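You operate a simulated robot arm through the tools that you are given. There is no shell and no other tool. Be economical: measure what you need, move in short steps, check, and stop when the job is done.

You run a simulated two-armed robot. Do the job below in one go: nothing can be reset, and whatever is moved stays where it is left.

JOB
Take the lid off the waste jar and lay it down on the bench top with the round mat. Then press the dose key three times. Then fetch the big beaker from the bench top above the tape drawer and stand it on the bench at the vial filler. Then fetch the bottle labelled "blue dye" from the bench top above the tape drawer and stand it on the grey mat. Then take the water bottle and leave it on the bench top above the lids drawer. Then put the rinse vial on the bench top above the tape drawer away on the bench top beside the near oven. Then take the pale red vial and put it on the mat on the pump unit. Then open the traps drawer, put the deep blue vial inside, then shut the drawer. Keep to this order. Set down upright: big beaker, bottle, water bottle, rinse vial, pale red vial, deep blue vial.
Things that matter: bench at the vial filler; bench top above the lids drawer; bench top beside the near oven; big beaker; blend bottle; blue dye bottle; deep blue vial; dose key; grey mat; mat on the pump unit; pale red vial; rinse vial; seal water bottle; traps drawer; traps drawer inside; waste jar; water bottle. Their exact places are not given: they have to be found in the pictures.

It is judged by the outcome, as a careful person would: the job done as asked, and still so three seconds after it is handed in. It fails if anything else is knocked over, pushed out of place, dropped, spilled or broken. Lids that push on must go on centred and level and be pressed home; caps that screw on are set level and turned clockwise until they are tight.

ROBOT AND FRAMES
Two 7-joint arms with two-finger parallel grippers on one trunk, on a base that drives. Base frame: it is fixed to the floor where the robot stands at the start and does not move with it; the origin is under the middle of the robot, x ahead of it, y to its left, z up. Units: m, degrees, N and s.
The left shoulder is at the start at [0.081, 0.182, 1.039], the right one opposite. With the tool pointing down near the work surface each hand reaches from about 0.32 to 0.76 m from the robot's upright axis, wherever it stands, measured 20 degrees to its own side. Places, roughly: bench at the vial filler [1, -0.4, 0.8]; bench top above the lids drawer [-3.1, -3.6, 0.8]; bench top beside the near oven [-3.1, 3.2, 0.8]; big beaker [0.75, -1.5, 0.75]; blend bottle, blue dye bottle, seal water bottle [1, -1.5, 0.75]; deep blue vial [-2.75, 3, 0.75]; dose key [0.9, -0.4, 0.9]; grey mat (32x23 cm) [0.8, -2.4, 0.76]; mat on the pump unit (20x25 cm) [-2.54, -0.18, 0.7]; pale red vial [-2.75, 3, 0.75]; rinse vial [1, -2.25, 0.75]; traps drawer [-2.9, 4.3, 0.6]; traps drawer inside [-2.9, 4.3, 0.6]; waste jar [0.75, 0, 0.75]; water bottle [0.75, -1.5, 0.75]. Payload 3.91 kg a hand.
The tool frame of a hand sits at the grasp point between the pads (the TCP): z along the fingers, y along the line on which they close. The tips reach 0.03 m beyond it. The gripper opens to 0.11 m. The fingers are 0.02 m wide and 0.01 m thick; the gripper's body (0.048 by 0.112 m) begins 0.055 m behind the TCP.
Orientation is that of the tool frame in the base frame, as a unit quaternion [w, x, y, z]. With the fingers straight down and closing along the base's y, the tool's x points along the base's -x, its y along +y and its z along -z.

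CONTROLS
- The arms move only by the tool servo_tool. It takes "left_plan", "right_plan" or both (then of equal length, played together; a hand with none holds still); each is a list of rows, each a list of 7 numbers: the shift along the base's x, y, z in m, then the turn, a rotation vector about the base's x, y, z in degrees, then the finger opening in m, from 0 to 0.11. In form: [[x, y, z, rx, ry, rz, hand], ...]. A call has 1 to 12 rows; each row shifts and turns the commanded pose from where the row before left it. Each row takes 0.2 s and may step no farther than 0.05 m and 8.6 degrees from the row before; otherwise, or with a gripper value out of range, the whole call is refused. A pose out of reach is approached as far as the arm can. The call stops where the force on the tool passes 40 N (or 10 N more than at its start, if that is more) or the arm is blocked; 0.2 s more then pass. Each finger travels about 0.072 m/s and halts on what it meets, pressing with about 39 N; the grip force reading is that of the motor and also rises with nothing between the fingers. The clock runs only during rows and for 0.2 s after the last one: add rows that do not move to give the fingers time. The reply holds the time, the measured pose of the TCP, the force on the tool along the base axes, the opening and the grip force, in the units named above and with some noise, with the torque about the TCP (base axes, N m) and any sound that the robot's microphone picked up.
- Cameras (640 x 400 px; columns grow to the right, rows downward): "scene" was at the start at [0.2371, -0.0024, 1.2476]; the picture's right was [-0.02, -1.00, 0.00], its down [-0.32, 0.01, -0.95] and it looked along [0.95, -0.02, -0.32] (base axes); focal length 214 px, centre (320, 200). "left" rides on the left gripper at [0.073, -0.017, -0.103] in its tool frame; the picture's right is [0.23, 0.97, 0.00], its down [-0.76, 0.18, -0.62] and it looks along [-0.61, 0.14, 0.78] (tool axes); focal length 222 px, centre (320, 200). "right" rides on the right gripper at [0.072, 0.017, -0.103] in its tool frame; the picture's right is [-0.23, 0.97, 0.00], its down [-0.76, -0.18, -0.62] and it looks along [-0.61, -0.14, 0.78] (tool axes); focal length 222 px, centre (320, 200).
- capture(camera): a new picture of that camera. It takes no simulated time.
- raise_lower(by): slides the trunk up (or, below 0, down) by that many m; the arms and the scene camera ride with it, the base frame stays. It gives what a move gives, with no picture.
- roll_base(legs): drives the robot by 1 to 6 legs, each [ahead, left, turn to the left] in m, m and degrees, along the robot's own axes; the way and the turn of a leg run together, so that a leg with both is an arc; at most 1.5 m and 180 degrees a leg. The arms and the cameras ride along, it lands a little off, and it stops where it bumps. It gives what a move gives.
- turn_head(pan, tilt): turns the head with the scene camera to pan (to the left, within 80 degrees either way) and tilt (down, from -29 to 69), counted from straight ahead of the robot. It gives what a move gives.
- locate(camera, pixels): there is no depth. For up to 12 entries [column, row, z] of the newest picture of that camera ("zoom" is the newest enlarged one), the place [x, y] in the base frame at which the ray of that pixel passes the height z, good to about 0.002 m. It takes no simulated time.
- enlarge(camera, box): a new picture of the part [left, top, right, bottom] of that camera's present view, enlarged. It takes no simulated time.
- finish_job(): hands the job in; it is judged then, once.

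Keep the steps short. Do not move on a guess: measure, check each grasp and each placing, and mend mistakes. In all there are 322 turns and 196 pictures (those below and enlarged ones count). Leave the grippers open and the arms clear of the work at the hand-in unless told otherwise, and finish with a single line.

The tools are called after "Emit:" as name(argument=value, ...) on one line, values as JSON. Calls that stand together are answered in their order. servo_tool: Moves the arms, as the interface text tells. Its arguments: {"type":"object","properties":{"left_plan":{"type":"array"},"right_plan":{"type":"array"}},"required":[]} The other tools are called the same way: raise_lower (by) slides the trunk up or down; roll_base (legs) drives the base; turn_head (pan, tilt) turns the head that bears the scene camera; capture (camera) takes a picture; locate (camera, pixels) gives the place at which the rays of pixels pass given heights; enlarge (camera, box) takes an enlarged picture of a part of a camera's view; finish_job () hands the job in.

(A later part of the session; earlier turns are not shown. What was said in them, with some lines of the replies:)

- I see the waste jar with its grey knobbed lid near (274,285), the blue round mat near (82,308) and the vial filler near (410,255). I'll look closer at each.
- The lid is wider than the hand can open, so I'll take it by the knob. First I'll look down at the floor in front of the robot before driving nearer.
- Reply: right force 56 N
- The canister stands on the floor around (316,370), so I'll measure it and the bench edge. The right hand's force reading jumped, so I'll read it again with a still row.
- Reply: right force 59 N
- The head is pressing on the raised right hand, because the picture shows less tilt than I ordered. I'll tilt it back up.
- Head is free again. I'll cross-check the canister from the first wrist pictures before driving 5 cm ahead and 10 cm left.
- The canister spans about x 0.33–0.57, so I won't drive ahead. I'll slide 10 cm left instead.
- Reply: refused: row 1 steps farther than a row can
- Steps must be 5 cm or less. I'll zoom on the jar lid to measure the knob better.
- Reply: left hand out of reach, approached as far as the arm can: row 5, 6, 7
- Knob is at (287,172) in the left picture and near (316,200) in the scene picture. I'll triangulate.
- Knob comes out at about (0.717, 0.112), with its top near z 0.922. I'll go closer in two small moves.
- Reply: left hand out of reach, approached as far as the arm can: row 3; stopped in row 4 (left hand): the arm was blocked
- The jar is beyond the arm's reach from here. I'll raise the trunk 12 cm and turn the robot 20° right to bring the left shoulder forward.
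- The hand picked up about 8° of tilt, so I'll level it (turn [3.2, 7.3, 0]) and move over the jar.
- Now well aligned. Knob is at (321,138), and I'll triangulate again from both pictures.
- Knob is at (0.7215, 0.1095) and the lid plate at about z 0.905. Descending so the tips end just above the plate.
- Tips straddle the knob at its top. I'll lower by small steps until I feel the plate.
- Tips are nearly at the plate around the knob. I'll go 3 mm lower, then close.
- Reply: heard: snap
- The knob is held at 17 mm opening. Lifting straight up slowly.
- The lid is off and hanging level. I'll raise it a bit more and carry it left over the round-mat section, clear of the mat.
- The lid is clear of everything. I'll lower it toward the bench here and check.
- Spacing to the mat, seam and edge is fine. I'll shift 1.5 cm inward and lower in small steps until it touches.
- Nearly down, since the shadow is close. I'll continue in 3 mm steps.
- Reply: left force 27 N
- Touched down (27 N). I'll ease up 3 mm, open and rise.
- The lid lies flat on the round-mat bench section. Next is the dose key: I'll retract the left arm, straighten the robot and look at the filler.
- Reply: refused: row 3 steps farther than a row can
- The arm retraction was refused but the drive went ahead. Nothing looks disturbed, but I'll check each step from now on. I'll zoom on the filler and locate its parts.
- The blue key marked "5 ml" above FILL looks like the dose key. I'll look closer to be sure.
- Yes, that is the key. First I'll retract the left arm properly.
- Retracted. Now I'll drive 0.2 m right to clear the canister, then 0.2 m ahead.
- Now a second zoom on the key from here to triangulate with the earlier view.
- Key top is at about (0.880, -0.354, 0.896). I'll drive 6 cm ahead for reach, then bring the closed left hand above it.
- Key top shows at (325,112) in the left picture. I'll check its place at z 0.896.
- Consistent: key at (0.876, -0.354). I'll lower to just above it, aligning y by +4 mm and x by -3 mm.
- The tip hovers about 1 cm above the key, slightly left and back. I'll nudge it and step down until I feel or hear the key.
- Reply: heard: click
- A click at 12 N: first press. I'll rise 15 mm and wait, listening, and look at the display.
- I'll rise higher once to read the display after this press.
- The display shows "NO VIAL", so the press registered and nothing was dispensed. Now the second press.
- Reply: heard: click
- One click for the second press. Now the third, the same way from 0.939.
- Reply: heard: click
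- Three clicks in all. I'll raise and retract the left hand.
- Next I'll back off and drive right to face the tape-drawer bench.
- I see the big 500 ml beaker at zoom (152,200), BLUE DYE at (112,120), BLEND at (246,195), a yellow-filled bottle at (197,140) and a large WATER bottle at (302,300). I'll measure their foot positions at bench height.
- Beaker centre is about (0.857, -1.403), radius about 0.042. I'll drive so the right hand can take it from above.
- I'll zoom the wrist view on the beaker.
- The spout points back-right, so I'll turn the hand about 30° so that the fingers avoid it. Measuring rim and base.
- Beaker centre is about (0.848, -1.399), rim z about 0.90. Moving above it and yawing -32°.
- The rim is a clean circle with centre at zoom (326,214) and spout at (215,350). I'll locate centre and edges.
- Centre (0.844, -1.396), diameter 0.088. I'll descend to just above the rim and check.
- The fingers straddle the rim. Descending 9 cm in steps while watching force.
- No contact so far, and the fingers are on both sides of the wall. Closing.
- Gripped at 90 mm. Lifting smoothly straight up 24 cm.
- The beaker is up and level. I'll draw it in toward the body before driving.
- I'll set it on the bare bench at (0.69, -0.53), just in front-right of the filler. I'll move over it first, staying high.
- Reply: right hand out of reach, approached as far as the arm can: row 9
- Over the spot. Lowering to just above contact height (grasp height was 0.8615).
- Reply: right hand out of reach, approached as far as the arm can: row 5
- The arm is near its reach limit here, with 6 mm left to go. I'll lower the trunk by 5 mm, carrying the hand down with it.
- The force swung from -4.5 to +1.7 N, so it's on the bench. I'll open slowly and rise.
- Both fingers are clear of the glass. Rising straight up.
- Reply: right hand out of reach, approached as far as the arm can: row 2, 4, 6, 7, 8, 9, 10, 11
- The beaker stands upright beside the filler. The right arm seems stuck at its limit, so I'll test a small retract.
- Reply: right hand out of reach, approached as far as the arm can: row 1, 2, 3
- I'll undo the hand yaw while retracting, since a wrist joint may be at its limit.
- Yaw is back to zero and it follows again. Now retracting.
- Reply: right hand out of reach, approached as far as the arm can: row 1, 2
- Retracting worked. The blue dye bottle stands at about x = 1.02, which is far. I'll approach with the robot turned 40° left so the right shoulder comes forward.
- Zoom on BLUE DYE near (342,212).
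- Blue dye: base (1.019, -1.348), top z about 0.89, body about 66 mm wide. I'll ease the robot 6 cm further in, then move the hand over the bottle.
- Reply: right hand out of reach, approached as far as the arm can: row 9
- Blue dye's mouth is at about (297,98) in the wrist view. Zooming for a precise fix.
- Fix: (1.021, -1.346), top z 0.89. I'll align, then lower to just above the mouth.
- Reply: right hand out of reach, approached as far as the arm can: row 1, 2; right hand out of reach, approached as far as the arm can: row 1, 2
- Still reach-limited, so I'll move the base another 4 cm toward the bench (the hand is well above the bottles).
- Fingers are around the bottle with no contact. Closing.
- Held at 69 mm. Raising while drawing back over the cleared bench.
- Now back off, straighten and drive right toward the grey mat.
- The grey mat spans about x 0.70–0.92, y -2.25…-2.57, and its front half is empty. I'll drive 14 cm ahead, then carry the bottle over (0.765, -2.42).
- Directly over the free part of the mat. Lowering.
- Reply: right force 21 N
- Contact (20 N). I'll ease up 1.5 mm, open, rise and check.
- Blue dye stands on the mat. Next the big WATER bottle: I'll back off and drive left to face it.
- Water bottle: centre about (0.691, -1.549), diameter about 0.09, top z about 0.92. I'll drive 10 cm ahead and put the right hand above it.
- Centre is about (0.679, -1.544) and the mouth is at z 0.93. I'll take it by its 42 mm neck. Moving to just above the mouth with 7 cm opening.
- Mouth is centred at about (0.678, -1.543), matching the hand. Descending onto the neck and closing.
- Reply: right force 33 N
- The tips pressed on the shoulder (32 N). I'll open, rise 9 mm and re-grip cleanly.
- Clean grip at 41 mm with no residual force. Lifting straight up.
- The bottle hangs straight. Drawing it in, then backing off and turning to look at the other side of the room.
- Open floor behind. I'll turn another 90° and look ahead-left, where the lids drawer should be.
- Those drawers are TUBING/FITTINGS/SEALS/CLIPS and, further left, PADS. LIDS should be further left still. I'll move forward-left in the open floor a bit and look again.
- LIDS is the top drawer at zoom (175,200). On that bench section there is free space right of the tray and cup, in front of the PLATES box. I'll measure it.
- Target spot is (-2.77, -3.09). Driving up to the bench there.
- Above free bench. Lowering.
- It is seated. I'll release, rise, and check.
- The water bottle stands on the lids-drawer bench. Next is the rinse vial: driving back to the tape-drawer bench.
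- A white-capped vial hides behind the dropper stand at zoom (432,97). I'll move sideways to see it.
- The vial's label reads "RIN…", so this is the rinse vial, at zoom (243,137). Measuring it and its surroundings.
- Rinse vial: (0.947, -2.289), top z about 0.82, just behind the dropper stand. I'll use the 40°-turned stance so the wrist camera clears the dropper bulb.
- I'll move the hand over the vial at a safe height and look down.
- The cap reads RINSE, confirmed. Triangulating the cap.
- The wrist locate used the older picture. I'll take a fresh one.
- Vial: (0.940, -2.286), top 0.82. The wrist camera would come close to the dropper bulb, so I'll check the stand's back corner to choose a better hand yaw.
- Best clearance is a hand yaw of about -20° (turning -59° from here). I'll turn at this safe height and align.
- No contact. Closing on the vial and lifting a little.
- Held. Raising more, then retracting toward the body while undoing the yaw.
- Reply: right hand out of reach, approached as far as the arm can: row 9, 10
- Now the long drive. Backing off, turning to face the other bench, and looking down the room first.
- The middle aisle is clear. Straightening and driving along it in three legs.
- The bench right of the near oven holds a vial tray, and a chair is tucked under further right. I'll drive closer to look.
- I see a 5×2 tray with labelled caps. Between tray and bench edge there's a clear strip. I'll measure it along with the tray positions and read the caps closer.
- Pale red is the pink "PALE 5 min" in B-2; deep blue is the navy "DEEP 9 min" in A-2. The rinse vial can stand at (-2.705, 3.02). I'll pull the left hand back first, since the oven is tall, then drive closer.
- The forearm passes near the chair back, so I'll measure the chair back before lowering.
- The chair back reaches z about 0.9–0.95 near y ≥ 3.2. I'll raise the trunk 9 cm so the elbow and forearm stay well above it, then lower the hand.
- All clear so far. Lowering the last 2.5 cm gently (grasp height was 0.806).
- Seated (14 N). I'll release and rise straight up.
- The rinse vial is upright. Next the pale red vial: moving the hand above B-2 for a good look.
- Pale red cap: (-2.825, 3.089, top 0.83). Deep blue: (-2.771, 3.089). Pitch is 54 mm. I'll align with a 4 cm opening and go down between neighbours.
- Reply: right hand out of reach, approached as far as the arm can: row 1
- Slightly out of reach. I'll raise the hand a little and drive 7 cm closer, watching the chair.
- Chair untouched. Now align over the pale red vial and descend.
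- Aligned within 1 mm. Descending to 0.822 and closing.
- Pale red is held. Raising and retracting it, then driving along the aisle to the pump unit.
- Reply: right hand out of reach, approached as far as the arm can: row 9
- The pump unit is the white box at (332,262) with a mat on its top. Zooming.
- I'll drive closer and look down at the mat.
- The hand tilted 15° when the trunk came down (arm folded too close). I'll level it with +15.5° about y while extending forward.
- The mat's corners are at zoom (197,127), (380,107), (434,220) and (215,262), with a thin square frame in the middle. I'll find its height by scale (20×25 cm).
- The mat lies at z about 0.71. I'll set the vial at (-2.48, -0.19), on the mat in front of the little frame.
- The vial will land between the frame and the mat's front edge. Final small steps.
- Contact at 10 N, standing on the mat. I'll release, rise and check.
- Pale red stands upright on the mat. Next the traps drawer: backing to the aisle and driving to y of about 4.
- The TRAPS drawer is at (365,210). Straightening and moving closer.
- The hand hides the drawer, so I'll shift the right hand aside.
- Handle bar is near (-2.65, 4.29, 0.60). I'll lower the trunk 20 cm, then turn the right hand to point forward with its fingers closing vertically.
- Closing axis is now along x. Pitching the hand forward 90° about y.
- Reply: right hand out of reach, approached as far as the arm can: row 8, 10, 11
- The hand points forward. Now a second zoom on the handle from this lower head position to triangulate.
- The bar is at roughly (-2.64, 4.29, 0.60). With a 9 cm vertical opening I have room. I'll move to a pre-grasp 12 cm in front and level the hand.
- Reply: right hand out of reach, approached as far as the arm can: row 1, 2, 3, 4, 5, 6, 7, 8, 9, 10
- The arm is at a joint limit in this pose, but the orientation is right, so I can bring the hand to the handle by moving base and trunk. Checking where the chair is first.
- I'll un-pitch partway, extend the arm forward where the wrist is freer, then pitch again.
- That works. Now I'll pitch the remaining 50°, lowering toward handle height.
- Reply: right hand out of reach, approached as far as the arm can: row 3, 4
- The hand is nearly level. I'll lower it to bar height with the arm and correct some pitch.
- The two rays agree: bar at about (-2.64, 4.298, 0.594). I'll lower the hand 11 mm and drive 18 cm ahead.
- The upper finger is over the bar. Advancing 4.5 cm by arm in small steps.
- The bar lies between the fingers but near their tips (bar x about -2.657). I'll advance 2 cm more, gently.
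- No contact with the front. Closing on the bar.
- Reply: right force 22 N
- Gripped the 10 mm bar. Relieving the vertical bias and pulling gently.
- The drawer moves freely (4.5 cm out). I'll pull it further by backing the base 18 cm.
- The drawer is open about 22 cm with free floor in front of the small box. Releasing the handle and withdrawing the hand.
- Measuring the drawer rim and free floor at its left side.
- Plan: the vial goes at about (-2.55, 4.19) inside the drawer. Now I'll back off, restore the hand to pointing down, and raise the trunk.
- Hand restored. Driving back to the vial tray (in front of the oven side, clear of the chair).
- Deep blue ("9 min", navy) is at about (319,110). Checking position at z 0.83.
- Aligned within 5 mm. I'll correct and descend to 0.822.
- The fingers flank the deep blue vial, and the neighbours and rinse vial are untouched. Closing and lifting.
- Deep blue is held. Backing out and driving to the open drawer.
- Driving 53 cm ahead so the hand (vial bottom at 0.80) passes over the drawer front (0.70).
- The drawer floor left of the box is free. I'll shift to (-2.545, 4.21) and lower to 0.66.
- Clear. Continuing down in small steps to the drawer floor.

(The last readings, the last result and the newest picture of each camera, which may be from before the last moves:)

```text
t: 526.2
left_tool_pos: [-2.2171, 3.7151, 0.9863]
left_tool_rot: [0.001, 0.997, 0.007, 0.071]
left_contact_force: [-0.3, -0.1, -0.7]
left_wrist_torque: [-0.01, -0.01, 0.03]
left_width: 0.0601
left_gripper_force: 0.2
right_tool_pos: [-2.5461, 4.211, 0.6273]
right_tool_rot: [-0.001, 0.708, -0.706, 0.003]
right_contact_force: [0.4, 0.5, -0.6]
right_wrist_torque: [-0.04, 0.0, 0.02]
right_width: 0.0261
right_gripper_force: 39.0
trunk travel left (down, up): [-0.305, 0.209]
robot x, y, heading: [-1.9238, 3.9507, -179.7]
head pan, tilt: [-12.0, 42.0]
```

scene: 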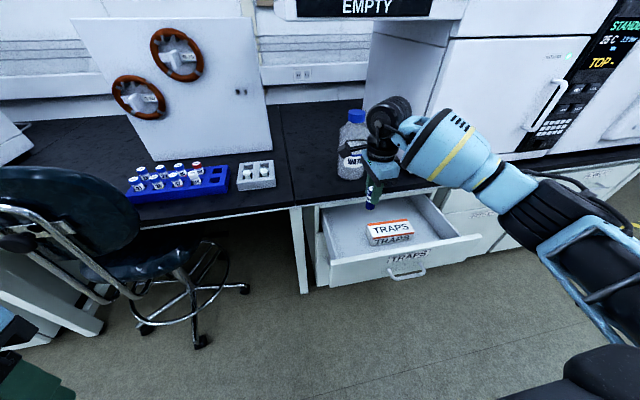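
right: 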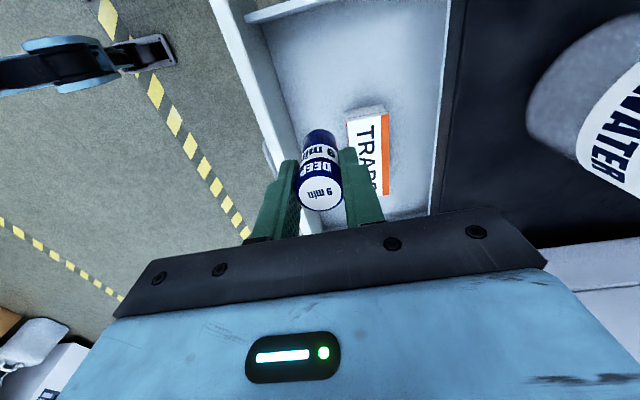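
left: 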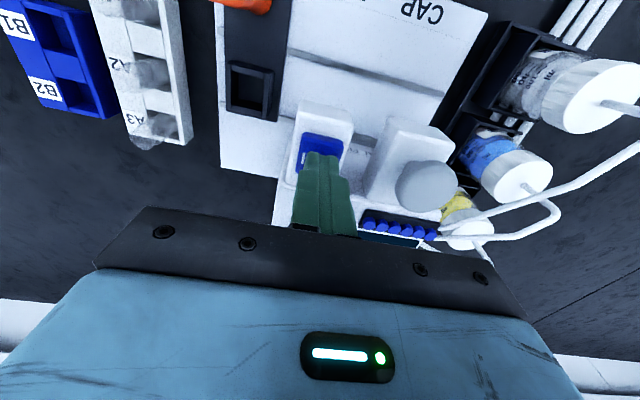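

Emit:
servo_tool(right_plan=[[0, 0, -0.002, 0, 0, 0, 0.005], [0, 0, -0.002, 0, 0, 0, 0.005], [0, 0, -0.002, 0, 0, 0, 0.005], [0, 0, -0.002, 0, 0, 0, 0.005], [0, 0, 0, 0, 0, 0, 0.005]])

Emit:
enlarge(camera="scene", box=[330, 180, 430, 260])

```text
t: 527.4
left_tool_pos: [-2.2172, 3.7165, 0.9858]
left_tool_rot: [0.0, 0.998, 0.008, 0.07]
left_contact_force: [0.8, -0.3, 0.3]
left_wrist_torque: [0.01, -0.03, -0.01]
left_width: 0.0599
left_gripper_force: 0.0
right_tool_pos: [-2.547, 4.2108, 0.6194]
right_tool_rot: [0.0, 0.709, -0.706, 0.003]
right_contact_force: [0.7, 0.7, 5.6]
right_wrist_torque: [0.08, 0.04, 0.01]
right_width: 0.0263
right_gripper_force: 39.2
trunk travel left (down, up): [-0.305, 0.209]
robot x, y, heading: [-1.9264, 3.9503, -179.8]
head pan, tilt: [-12.0, 42.0]
```

```text
5.00 times, centred on (380, 220) of scene
```

zoom: 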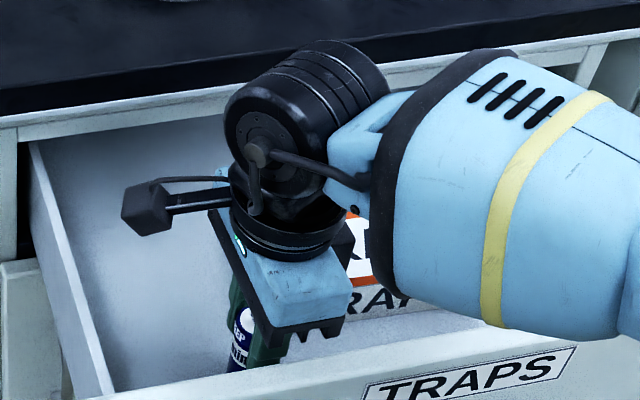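

Contact (5.6 N): the vial stands on the drawer floor. Opening slightly and rising.

Emit:
servo_tool(right_plan=[[0, 0, -0.0005, 0, 0, 0, 0.02], [0, 0, 0, 0, 0, 0, 0.035], [0, 0, 0, 0, 0, 0, 0.042], [0, 0, 0.02, 0, 0, 0, 0.042], [0, 0, 0.03, 0, 0, 0, 0.042], [0, 0, 0.04, 0, 0, 0, 0.042], [0, 0, 0.04, 0, 0, 0, 0.042], [0, 0, 0.04, 0, 0, 0, 0.042], [0, 0, 0.04, 0, 0, 0, 0.042], [0, 0, 0, 0, 0, 0, 0.042]])

Emit:
enlarge(camera="scene", box=[300, 160, 480, 300])

```text
t: 529.6
left_tool_pos: [-2.2184, 3.7161, 0.9857]
left_tool_rot: [0.0, 0.997, 0.007, 0.071]
left_contact_force: [-0.3, -0.1, -0.7]
left_wrist_torque: [0.01, -0.01, 0.03]
left_width: 0.0601
left_gripper_force: 0.0
right_tool_pos: [-2.5455, 4.2104, 0.8295]
right_tool_rot: [-0.001, 0.708, -0.707, 0.004]
right_contact_force: [0.0, -1.1, 0.1]
right_wrist_torque: [0.01, -0.04, 0.01]
right_width: 0.0418
right_gripper_force: 0.1
trunk travel left (down, up): [-0.305, 0.209]
robot x, y, heading: [-1.9261, 3.9547, -179.6]
head pan, tilt: [-12.0, 42.0]
```

```text
2.86 times, centred on (390, 230) of scene
```

zoom: 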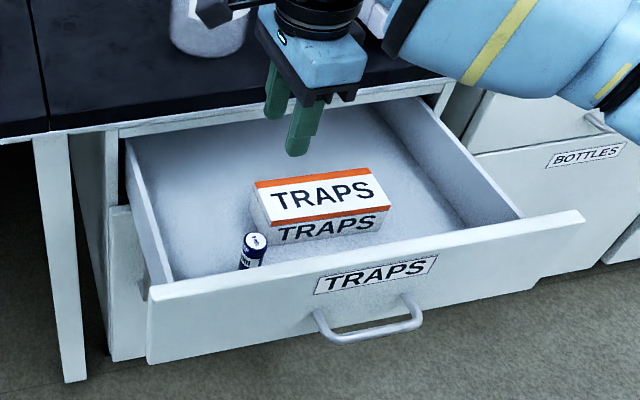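

The deep blue vial stands upright in the drawer, below the rim. To shut the drawer I'll back off, turn the hand forward again, and push via the handle.

Emit:
roll_base(legs=[[-0.36, 0, -0.4]])

Emit:
raise_lower(by=-0.09)

Emit:
servo_tool(right_plan=[[-0.01, 0.01, 0, 0, 8.3, 0, 0.08], [-0.01, 0.01, 0, 0, 8.3, 0, 0.09], [0, 0.01, 0, 0, 8.3, 0, 0.09], [0, 0.01, 0, 0, 8.3, 0, 0.09], [0, 0.01, 0, 0, 8.3, 0, 0.09], [0, 0.01, -0.02, 0, 8.3, 0, 0.09], [0, 0.01, -0.02, 0, 8.3, 0, 0.09], [0, 0.01, -0.02, 0, 8.3, 0, 0.09], [0, 0, -0.02, 0, 8.3, 0, 0.09], [0, 0, -0.02, 0, 8.3, 0, 0.09], [0, 0, -0.02, 0, 7, 0, 0.09], [0, 0, 0, 0, 0, 0, 0.09]])

```text
t: 531.9
left_tool_pos: [-1.8538, 3.7201, 0.9853]
left_tool_rot: [0.001, 0.997, 0.002, 0.071]
left_contact_force: [0.0, -0.7, 0.1]
left_wrist_torque: [0.06, 0.0, 0.0]
left_width: 0.0599
left_gripper_force: 0.0
right_tool_pos: [-2.1803, 4.2174, 0.8293]
right_tool_rot: [0.001, -0.707, 0.708, -0.003]
right_contact_force: [0.6, -0.8, 0.1]
right_wrist_torque: [0.01, -0.02, 0.03]
right_width: 0.0418
right_gripper_force: 0.1
trunk travel left (down, up): [-0.305, 0.209]
robot x, y, heading: [-1.5649, 3.953, -179.9]
head pan, tilt: [-12.0, 42.0]
```

```text
t: 533.2
left_tool_pos: [-1.8553, 3.7196, 0.8954]
left_tool_rot: [0.001, 0.997, 0.005, 0.071]
left_contact_force: [-0.1, 0.0, 0.6]
left_wrist_torque: [0.01, -0.02, 0.01]
left_width: 0.06
left_gripper_force: 0.1
right_tool_pos: [-2.1808, 4.2163, 0.7386]
right_tool_rot: [-0.001, -0.707, 0.708, -0.004]
right_contact_force: [-0.1, -0.2, 0.0]
right_wrist_torque: [0.03, 0.04, 0.01]
right_width: 0.0419
right_gripper_force: 0.2
trunk travel left (down, up): [-0.215, 0.299]
robot x, y, heading: [-1.5614, 3.9521, -179.8]
head pan, tilt: [-12.0, 42.0]
```

```text
t: 535.8
left_tool_pos: [-1.8546, 3.7202, 0.8958]
left_tool_rot: [0.0, 0.997, 0.005, 0.071]
left_contact_force: [0.3, 0.5, -0.8]
left_wrist_torque: [0.02, 0.0, 0.02]
left_width: 0.06
left_gripper_force: 0.0
right_tool_pos: [-2.2001, 4.2862, 0.6982]
right_tool_rot: [-0.343, -0.618, 0.62, 0.34]
right_contact_force: [-0.3, -0.2, -0.3]
right_wrist_torque: [0.0, 0.0, 0.02]
right_width: 0.09
right_gripper_force: 0.0
right hand out of reach, approached as far as the arm can: row 8, 9, 10, 11
trunk travel left (down, up): [-0.215, 0.299]
robot x, y, heading: [-1.5639, 3.9533, -179.9]
head pan, tilt: [-12.0, 42.0]
```

Pitch is at 58°. I'll continue with the remaining 32° while lowering.

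Emit:
servo_tool(right_plan=[[-0.01, 0, -0.03, 0, 0, 0, 0.09], [-0.01, 0, -0.03, 0, 4, 0, 0.09], [0, 0, -0.02, 0, 7, 0, 0.09], [0, 0, -0.01, 0, 7, 0, 0.09], [0, 0, 0, 0, 7, 0, 0.09], [0, 0, 0, 0, 7, 0, 0.09], [0, 0, 0, 0, 0, 0, 0.09]])

```text
t: 537.4
left_tool_pos: [-1.8549, 3.7193, 0.8954]
left_tool_rot: [0.001, 0.997, 0.004, 0.071]
left_contact_force: [-0.4, -0.1, 0.1]
left_wrist_torque: [0.02, 0.01, -0.01]
left_width: 0.0598
left_gripper_force: 0.1
right_tool_pos: [-2.2107, 4.2878, 0.6695]
right_tool_rot: [-0.344, -0.618, 0.619, 0.34]
right_contact_force: [0.1, -0.2, 0.4]
right_wrist_torque: [0.02, 0.01, -0.01]
right_width: 0.0901
right_gripper_force: 0.0
right hand out of reach, approached as far as the arm can: row 2, 3, 4, 5, 6
trunk travel left (down, up): [-0.215, 0.299]
robot x, y, heading: [-1.5626, 3.9547, -180.1]
head pan, tilt: [-12.0, 42.0]
```

The wrist limits at 58° pitch here. That is enough: I can grip the bar with the hand tilted and approach along the finger direction. Positioning in front of the bar.

Emit:
roll_base(legs=[[0.12, 0, 0]])

Emit:
servo_tool(right_plan=[[0, 0.009, -0.012, 0, 0, 0, 0.05], [0, 0, -0.012, 0, 0, 0, 0.05], [0, 0, 0, 0, 0, 0, 0.05]])

Emit:
capture(camera="scene")

Emit:
enlarge(camera="scene", box=[340, 170, 440, 260])

```text
t: 538.6
left_tool_pos: [-1.9764, 3.7213, 0.896]
left_tool_rot: [0.0, 0.997, 0.004, 0.071]
left_contact_force: [0.0, 0.6, -0.9]
left_wrist_torque: [-0.01, -0.02, 0.01]
left_width: 0.06
left_gripper_force: 0.1
right_tool_pos: [-2.3319, 4.2874, 0.6692]
right_tool_rot: [0.343, 0.619, -0.619, -0.339]
right_contact_force: [0.1, -0.1, -0.3]
right_wrist_torque: [-0.03, 0.01, 0.0]
right_width: 0.0901
right_gripper_force: 0.1
trunk travel left (down, up): [-0.215, 0.299]
robot x, y, heading: [-1.684, 3.9535, -180.0]
head pan, tilt: [-12.0, 42.0]
```

```text
t: 539.4
left_tool_pos: [-1.9766, 3.7197, 0.8959]
left_tool_rot: [0.0, 0.998, 0.004, 0.07]
left_contact_force: [0.0, -1.1, -0.3]
left_wrist_torque: [0.0, 0.0, -0.03]
left_width: 0.06
left_gripper_force: 0.3
right_tool_pos: [-2.3325, 4.2947, 0.6453]
right_tool_rot: [0.343, 0.62, -0.619, -0.339]
right_contact_force: [-0.3, -0.2, 0.7]
right_wrist_torque: [0.01, -0.02, -0.03]
right_width: 0.0501
right_gripper_force: 0.1
trunk travel left (down, up): [-0.215, 0.299]
robot x, y, heading: [-1.6859, 3.9525, -179.9]
head pan, tilt: [-12.0, 42.0]
```

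```text
15 pictures are left
```

scene: 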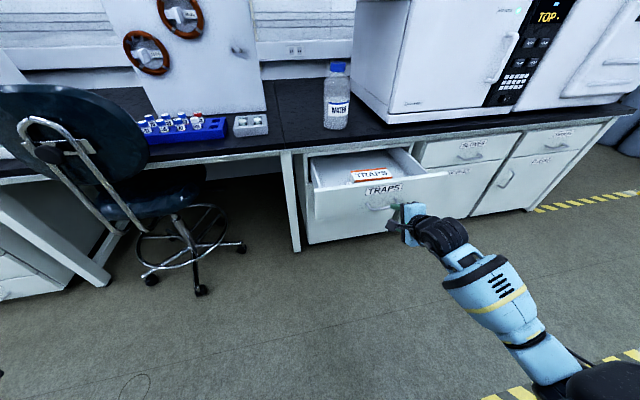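

```text
4.44 times, centred on (390, 215) of scene
```

zoom: 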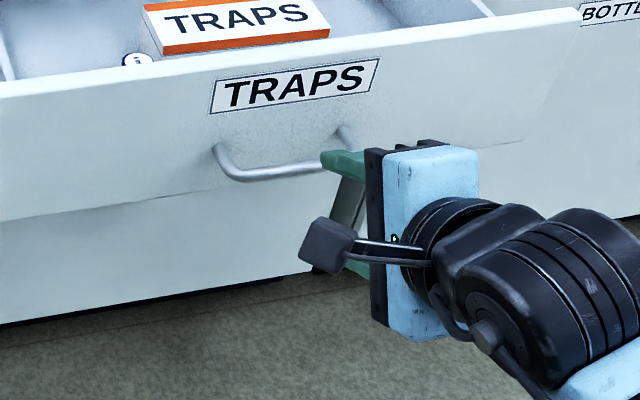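

Emit:
locate(camera="zoom", pixels=[[285, 172, 0.592], [240, 178, 0.592], [330, 166, 0.592], [322, 160, 0.65]])

Emit:
capture(camera="right")

```text
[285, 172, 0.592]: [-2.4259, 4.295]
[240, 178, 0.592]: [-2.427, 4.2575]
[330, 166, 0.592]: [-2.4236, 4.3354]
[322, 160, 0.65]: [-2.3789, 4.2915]
```

```text
13 pictures are left
```

right: 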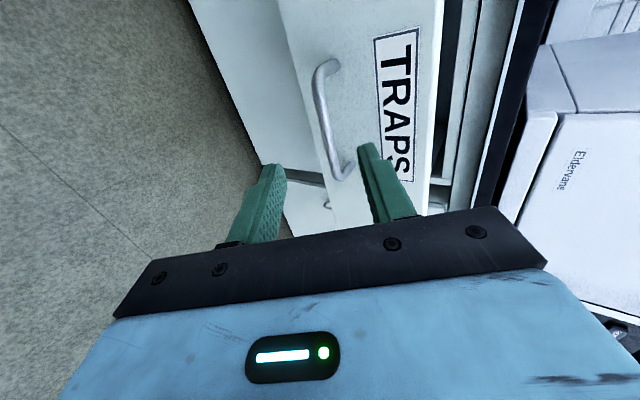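

Bar is at (-2.425, 4.295, 0.592), exactly on the finger line. Advancing about 9.5 cm along the fingers.

Emit:
servo_tool(right_plan=[[-0.025, 0, -0.0155, 0, 0, 0, 0.05], [-0.025, 0, -0.0155, 0, 0, 0, 0.05], [-0.017, 0, -0.0105, 0, 0, 0, 0.05], [-0.008, 0, -0.005, 0, 0, 0, 0.05], [-0.006, 0, -0.004, 0, 0, 0, 0.05], [0, 0, 0, 0, 0, 0, 0.05]])

Emit:
capture(camera="right")

```text
t: 540.8
left_tool_pos: [-1.9766, 3.7192, 0.896]
left_tool_rot: [0.0, 0.997, 0.004, 0.071]
left_contact_force: [0.1, 0.2, 0.6]
left_wrist_torque: [0.0, -0.04, -0.02]
left_width: 0.0597
left_gripper_force: 0.1
right_tool_pos: [-2.4134, 4.2947, 0.5936]
right_tool_rot: [0.344, 0.62, -0.618, -0.339]
right_contact_force: [0.2, -0.1, 0.1]
right_wrist_torque: [0.03, 0.03, 0.0]
right_width: 0.0501
right_gripper_force: 0.0
trunk travel left (down, up): [-0.215, 0.299]
robot x, y, heading: [-1.6825, 3.9524, -179.8]
head pan, tilt: [-12.0, 42.0]
```

```text
12 pictures are left
```

right: 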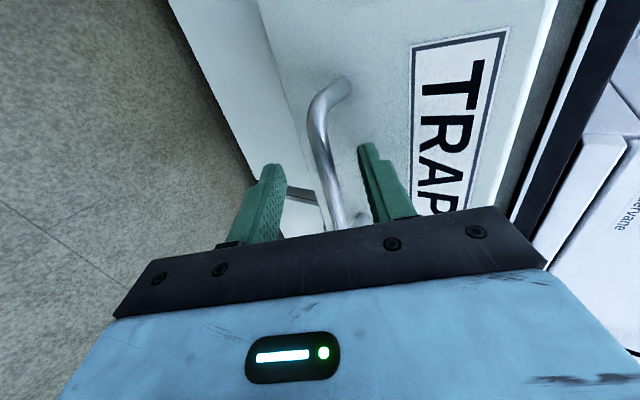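

The bar lies between the fingers with no contact. Closing.

Emit:
servo_tool(right_plan=[[0, 0, 0, 0, 0, 0, 0.03], [0, 0, 0, 0, 0, 0, 0.0], [0, 0, 0, 0, 0, 0, 0.0], [0, 0, 0, 0, 0, 0, 0.0], [0, 0, 0, 0, 0, 0, 0.0]])

```text
t: 542.0
left_tool_pos: [-1.9754, 3.7193, 0.8954]
left_tool_rot: [0.0, 0.998, 0.005, 0.069]
left_contact_force: [-0.8, -0.2, 0.1]
left_wrist_torque: [-0.01, -0.02, 0.0]
left_width: 0.06
left_gripper_force: 0.1
right_tool_pos: [-2.4139, 4.2943, 0.5978]
right_tool_rot: [0.346, 0.618, -0.618, -0.341]
right_contact_force: [-1.0, 2.3, 17.6]
right_wrist_torque: [-0.25, 0.22, 0.6]
right_width: 0.0107
right_gripper_force: 45.2
trunk travel left (down, up): [-0.215, 0.299]
robot x, y, heading: [-1.6847, 3.9512, -179.8]
head pan, tilt: [-12.0, 42.0]
```

Gripped. I'll push with the base 19 cm, then finish slowly with the arm.

Emit:
servo_tool(right_plan=[[0, 0, 0.004, 0, 0, 0, 0.0], [-0.003, 0, 0, 0, 0, 0, 0.0], [-0.005, 0, 0, 0, 0, 0, 0.0]])

Emit:
roll_base(legs=[[0.09, 0, 0], [0.09, 0, 0]])

Emit:
capture(camera="scene")

```text
t: 542.8
left_tool_pos: [-1.9762, 3.7194, 0.896]
left_tool_rot: [0.001, 0.998, 0.004, 0.07]
left_contact_force: [0.7, 0.4, 0.1]
left_wrist_torque: [0.07, -0.01, -0.01]
left_width: 0.06
left_gripper_force: 0.0
right_tool_pos: [-2.4205, 4.2954, 0.5964]
right_tool_rot: [0.342, 0.62, -0.619, -0.339]
right_contact_force: [-0.1, -0.7, 5.0]
right_wrist_torque: [0.24, 0.05, -0.29]
right_width: 0.0106
right_gripper_force: 44.8
trunk travel left (down, up): [-0.215, 0.299]
robot x, y, heading: [-1.6848, 3.9517, -180.0]
head pan, tilt: [-12.0, 42.0]
```

```text
t: 544.6
left_tool_pos: [-2.1592, 3.718, 0.8953]
left_tool_rot: [0.001, 0.998, 0.004, 0.07]
left_contact_force: [0.9, 0.0, -0.7]
left_wrist_torque: [0.04, -0.03, 0.0]
left_width: 0.0601
left_gripper_force: 0.1
right_tool_pos: [-2.6039, 4.2952, 0.5972]
right_tool_rot: [0.342, 0.621, -0.619, -0.338]
right_contact_force: [0.0, 3.7, -3.7]
right_wrist_torque: [0.03, -0.08, 0.13]
right_width: 0.0106
right_gripper_force: 44.4
trunk travel left (down, up): [-0.215, 0.299]
robot x, y, heading: [-1.8648, 3.9513, -179.8]
head pan, tilt: [-12.0, 42.0]
```

```text
11 pictures are left
```

scene: 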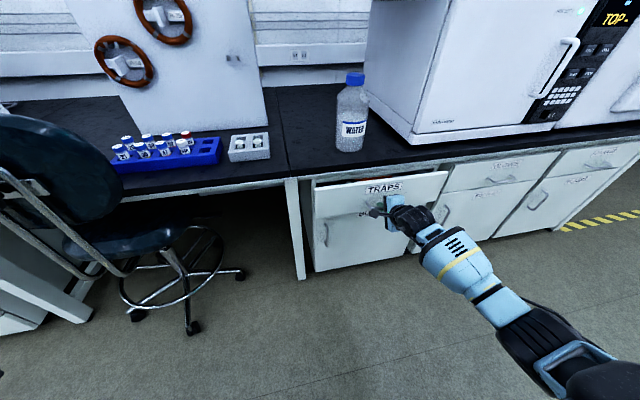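

Nearly closed (about 37 mm left). Slow arm push in small steps.

Emit:
servo_tool(right_plan=[[-0.006, 0, 0, 0, 0, 0, 0.0], [-0.006, 0, 0, 0, 0, 0, 0.0], [-0.006, 0, 0, 0, 0, 0, 0.0], [-0.006, 0, 0, 0, 0, 0, 0.0], [-0.005, 0, 0, 0, 0, 0, 0.0], [-0.004, 0, 0, 0, 0, 0, 0.0], [-0.003, 0, 0, 0, 0, 0, 0.0], [-0.003, 0, 0, 0, 0, 0, 0.0], [-0.003, 0, 0, 0, 0, 0, 0.0], [0, 0, 0, 0, 0, 0, 0.0]])

```text
t: 546.9
left_tool_pos: [-2.1547, 3.7173, 0.8969]
left_tool_rot: [0.0, 0.998, 0.005, 0.07]
left_contact_force: [0.2, -0.6, 0.2]
left_wrist_torque: [0.02, 0.01, -0.01]
left_width: 0.06
left_gripper_force: 0.1
right_tool_pos: [-2.6417, 4.2954, 0.5967]
right_tool_rot: [0.342, 0.62, -0.62, -0.338]
right_contact_force: [16.9, -2.2, 10.4]
right_wrist_torque: [0.3, -0.04, -0.33]
right_width: 0.0107
right_gripper_force: 44.7
trunk travel left (down, up): [-0.215, 0.299]
robot x, y, heading: [-1.8601, 3.9489, -180.0]
head pan, tilt: [-12.0, 42.0]
stopped in row 10 (right hand): the force on the tool passed its limit at 40 N (the readings are from after the stop); the commanded pose is now the measured one
```

It hit the closed stop at x = -2.642, as expected. I'll release and withdraw along the finger direction.

Emit:
servo_tool(right_plan=[[0, 0, 0, 0, 0, 0, 0.03], [0, 0, 0, 0, 0, 0, 0.05], [0, 0, 0, 0, 0, 0, 0.05], [0.02, 0, 0.0125, 0, 0, 0, 0.05], [0.025, 0, 0.0155, 0, 0, 0, 0.05], [0.025, 0, 0.0155, 0, 0, 0, 0.05], [0, 0, 0, 0, 0, 0, 0.05]])

Emit:
enlarge(camera="scene", box=[290, 130, 460, 260])

```text
t: 548.5
left_tool_pos: [-2.1567, 3.7183, 0.8953]
left_tool_rot: [0.001, 0.997, 0.005, 0.071]
left_contact_force: [0.3, -0.1, 0.1]
left_wrist_torque: [-0.02, 0.02, 0.0]
left_width: 0.06
left_gripper_force: 0.1
right_tool_pos: [-2.5739, 4.2947, 0.6395]
right_tool_rot: [0.341, 0.621, -0.62, -0.337]
right_contact_force: [-0.1, -0.3, 0.4]
right_wrist_torque: [-0.03, 0.01, 0.0]
right_width: 0.0502
right_gripper_force: 0.0
trunk travel left (down, up): [-0.215, 0.299]
robot x, y, heading: [-1.8692, 3.9541, -180.1]
head pan, tilt: [-12.0, 42.0]
```

```text
3.08 times, centred on (375, 195) of scene
```

zoom: 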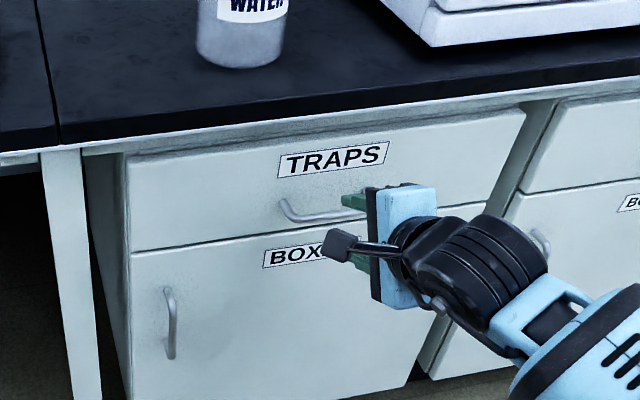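

The drawer is shut flush. Backing away with the arms clear and opening both hands.

Emit:
roll_base(legs=[[-0.45, 0, 0]])

Emit:
servo_tool(left_plan=[[0, 0, 0, 0, 0, 0, 0.09], [0, 0, 0, 0, 0, 0, 0.11], [0, 0, 0, 0, 0, 0, 0.11]], right_plan=[[0, 0, 0, 0, 0, 0, 0.09], [0, 0, 0, 0, 0, 0, 0.11], [0, 0, 0, 0, 0, 0, 0.11]])

Emit:
capture(camera="scene")

```text
t: 551.2
left_tool_pos: [-1.708, 3.7203, 0.8951]
left_tool_rot: [0.002, 0.997, 0.002, 0.071]
left_contact_force: [-1.0, 0.2, -0.3]
left_wrist_torque: [-0.02, 0.0, 0.03]
left_width: 0.0597
left_gripper_force: 0.1
right_tool_pos: [-2.1224, 4.2981, 0.64]
right_tool_rot: [-0.34, -0.619, 0.622, 0.338]
right_contact_force: [-0.3, -0.1, -0.1]
right_wrist_torque: [0.03, 0.0, -0.01]
right_width: 0.0499
right_gripper_force: 0.0
trunk travel left (down, up): [-0.215, 0.299]
robot x, y, heading: [-1.4139, 3.9512, 179.8]
head pan, tilt: [-12.0, 42.0]
```

```text
t: 552.0
left_tool_pos: [-1.7086, 3.7205, 0.8963]
left_tool_rot: [0.001, 0.997, 0.003, 0.072]
left_contact_force: [-0.2, -0.5, -0.1]
left_wrist_torque: [0.01, 0.01, 0.0]
left_width: 0.1096
left_gripper_force: 0.0
right_tool_pos: [-2.1216, 4.299, 0.6401]
right_tool_rot: [-0.34, -0.62, 0.621, 0.339]
right_contact_force: [-0.1, 0.9, 0.1]
right_wrist_torque: [-0.04, 0.01, -0.04]
right_width: 0.11
right_gripper_force: 0.1
trunk travel left (down, up): [-0.215, 0.299]
robot x, y, heading: [-1.4164, 3.9505, 180.0]
head pan, tilt: [-12.0, 42.0]
```

```text
9 pictures are left
```

scene: 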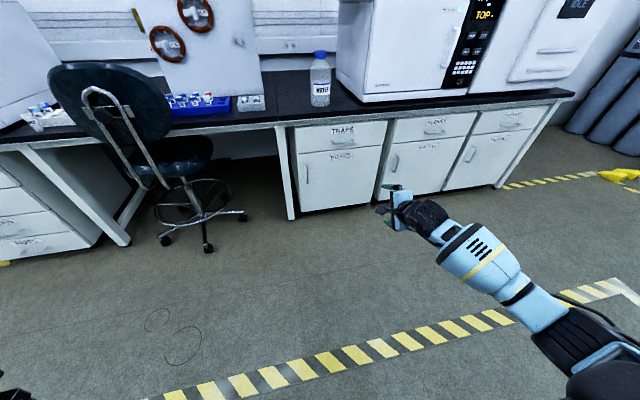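

Every step is done and checked, both hands are open and clear, and the drawer is shut. Handing in.

Emit:
finish_job()

```text
The job is handed in.
```

All eight steps were done in the order asked and the job is handed in; the deep blue vial was standing upright in the traps drawer before I shut it, and it was not checked after.
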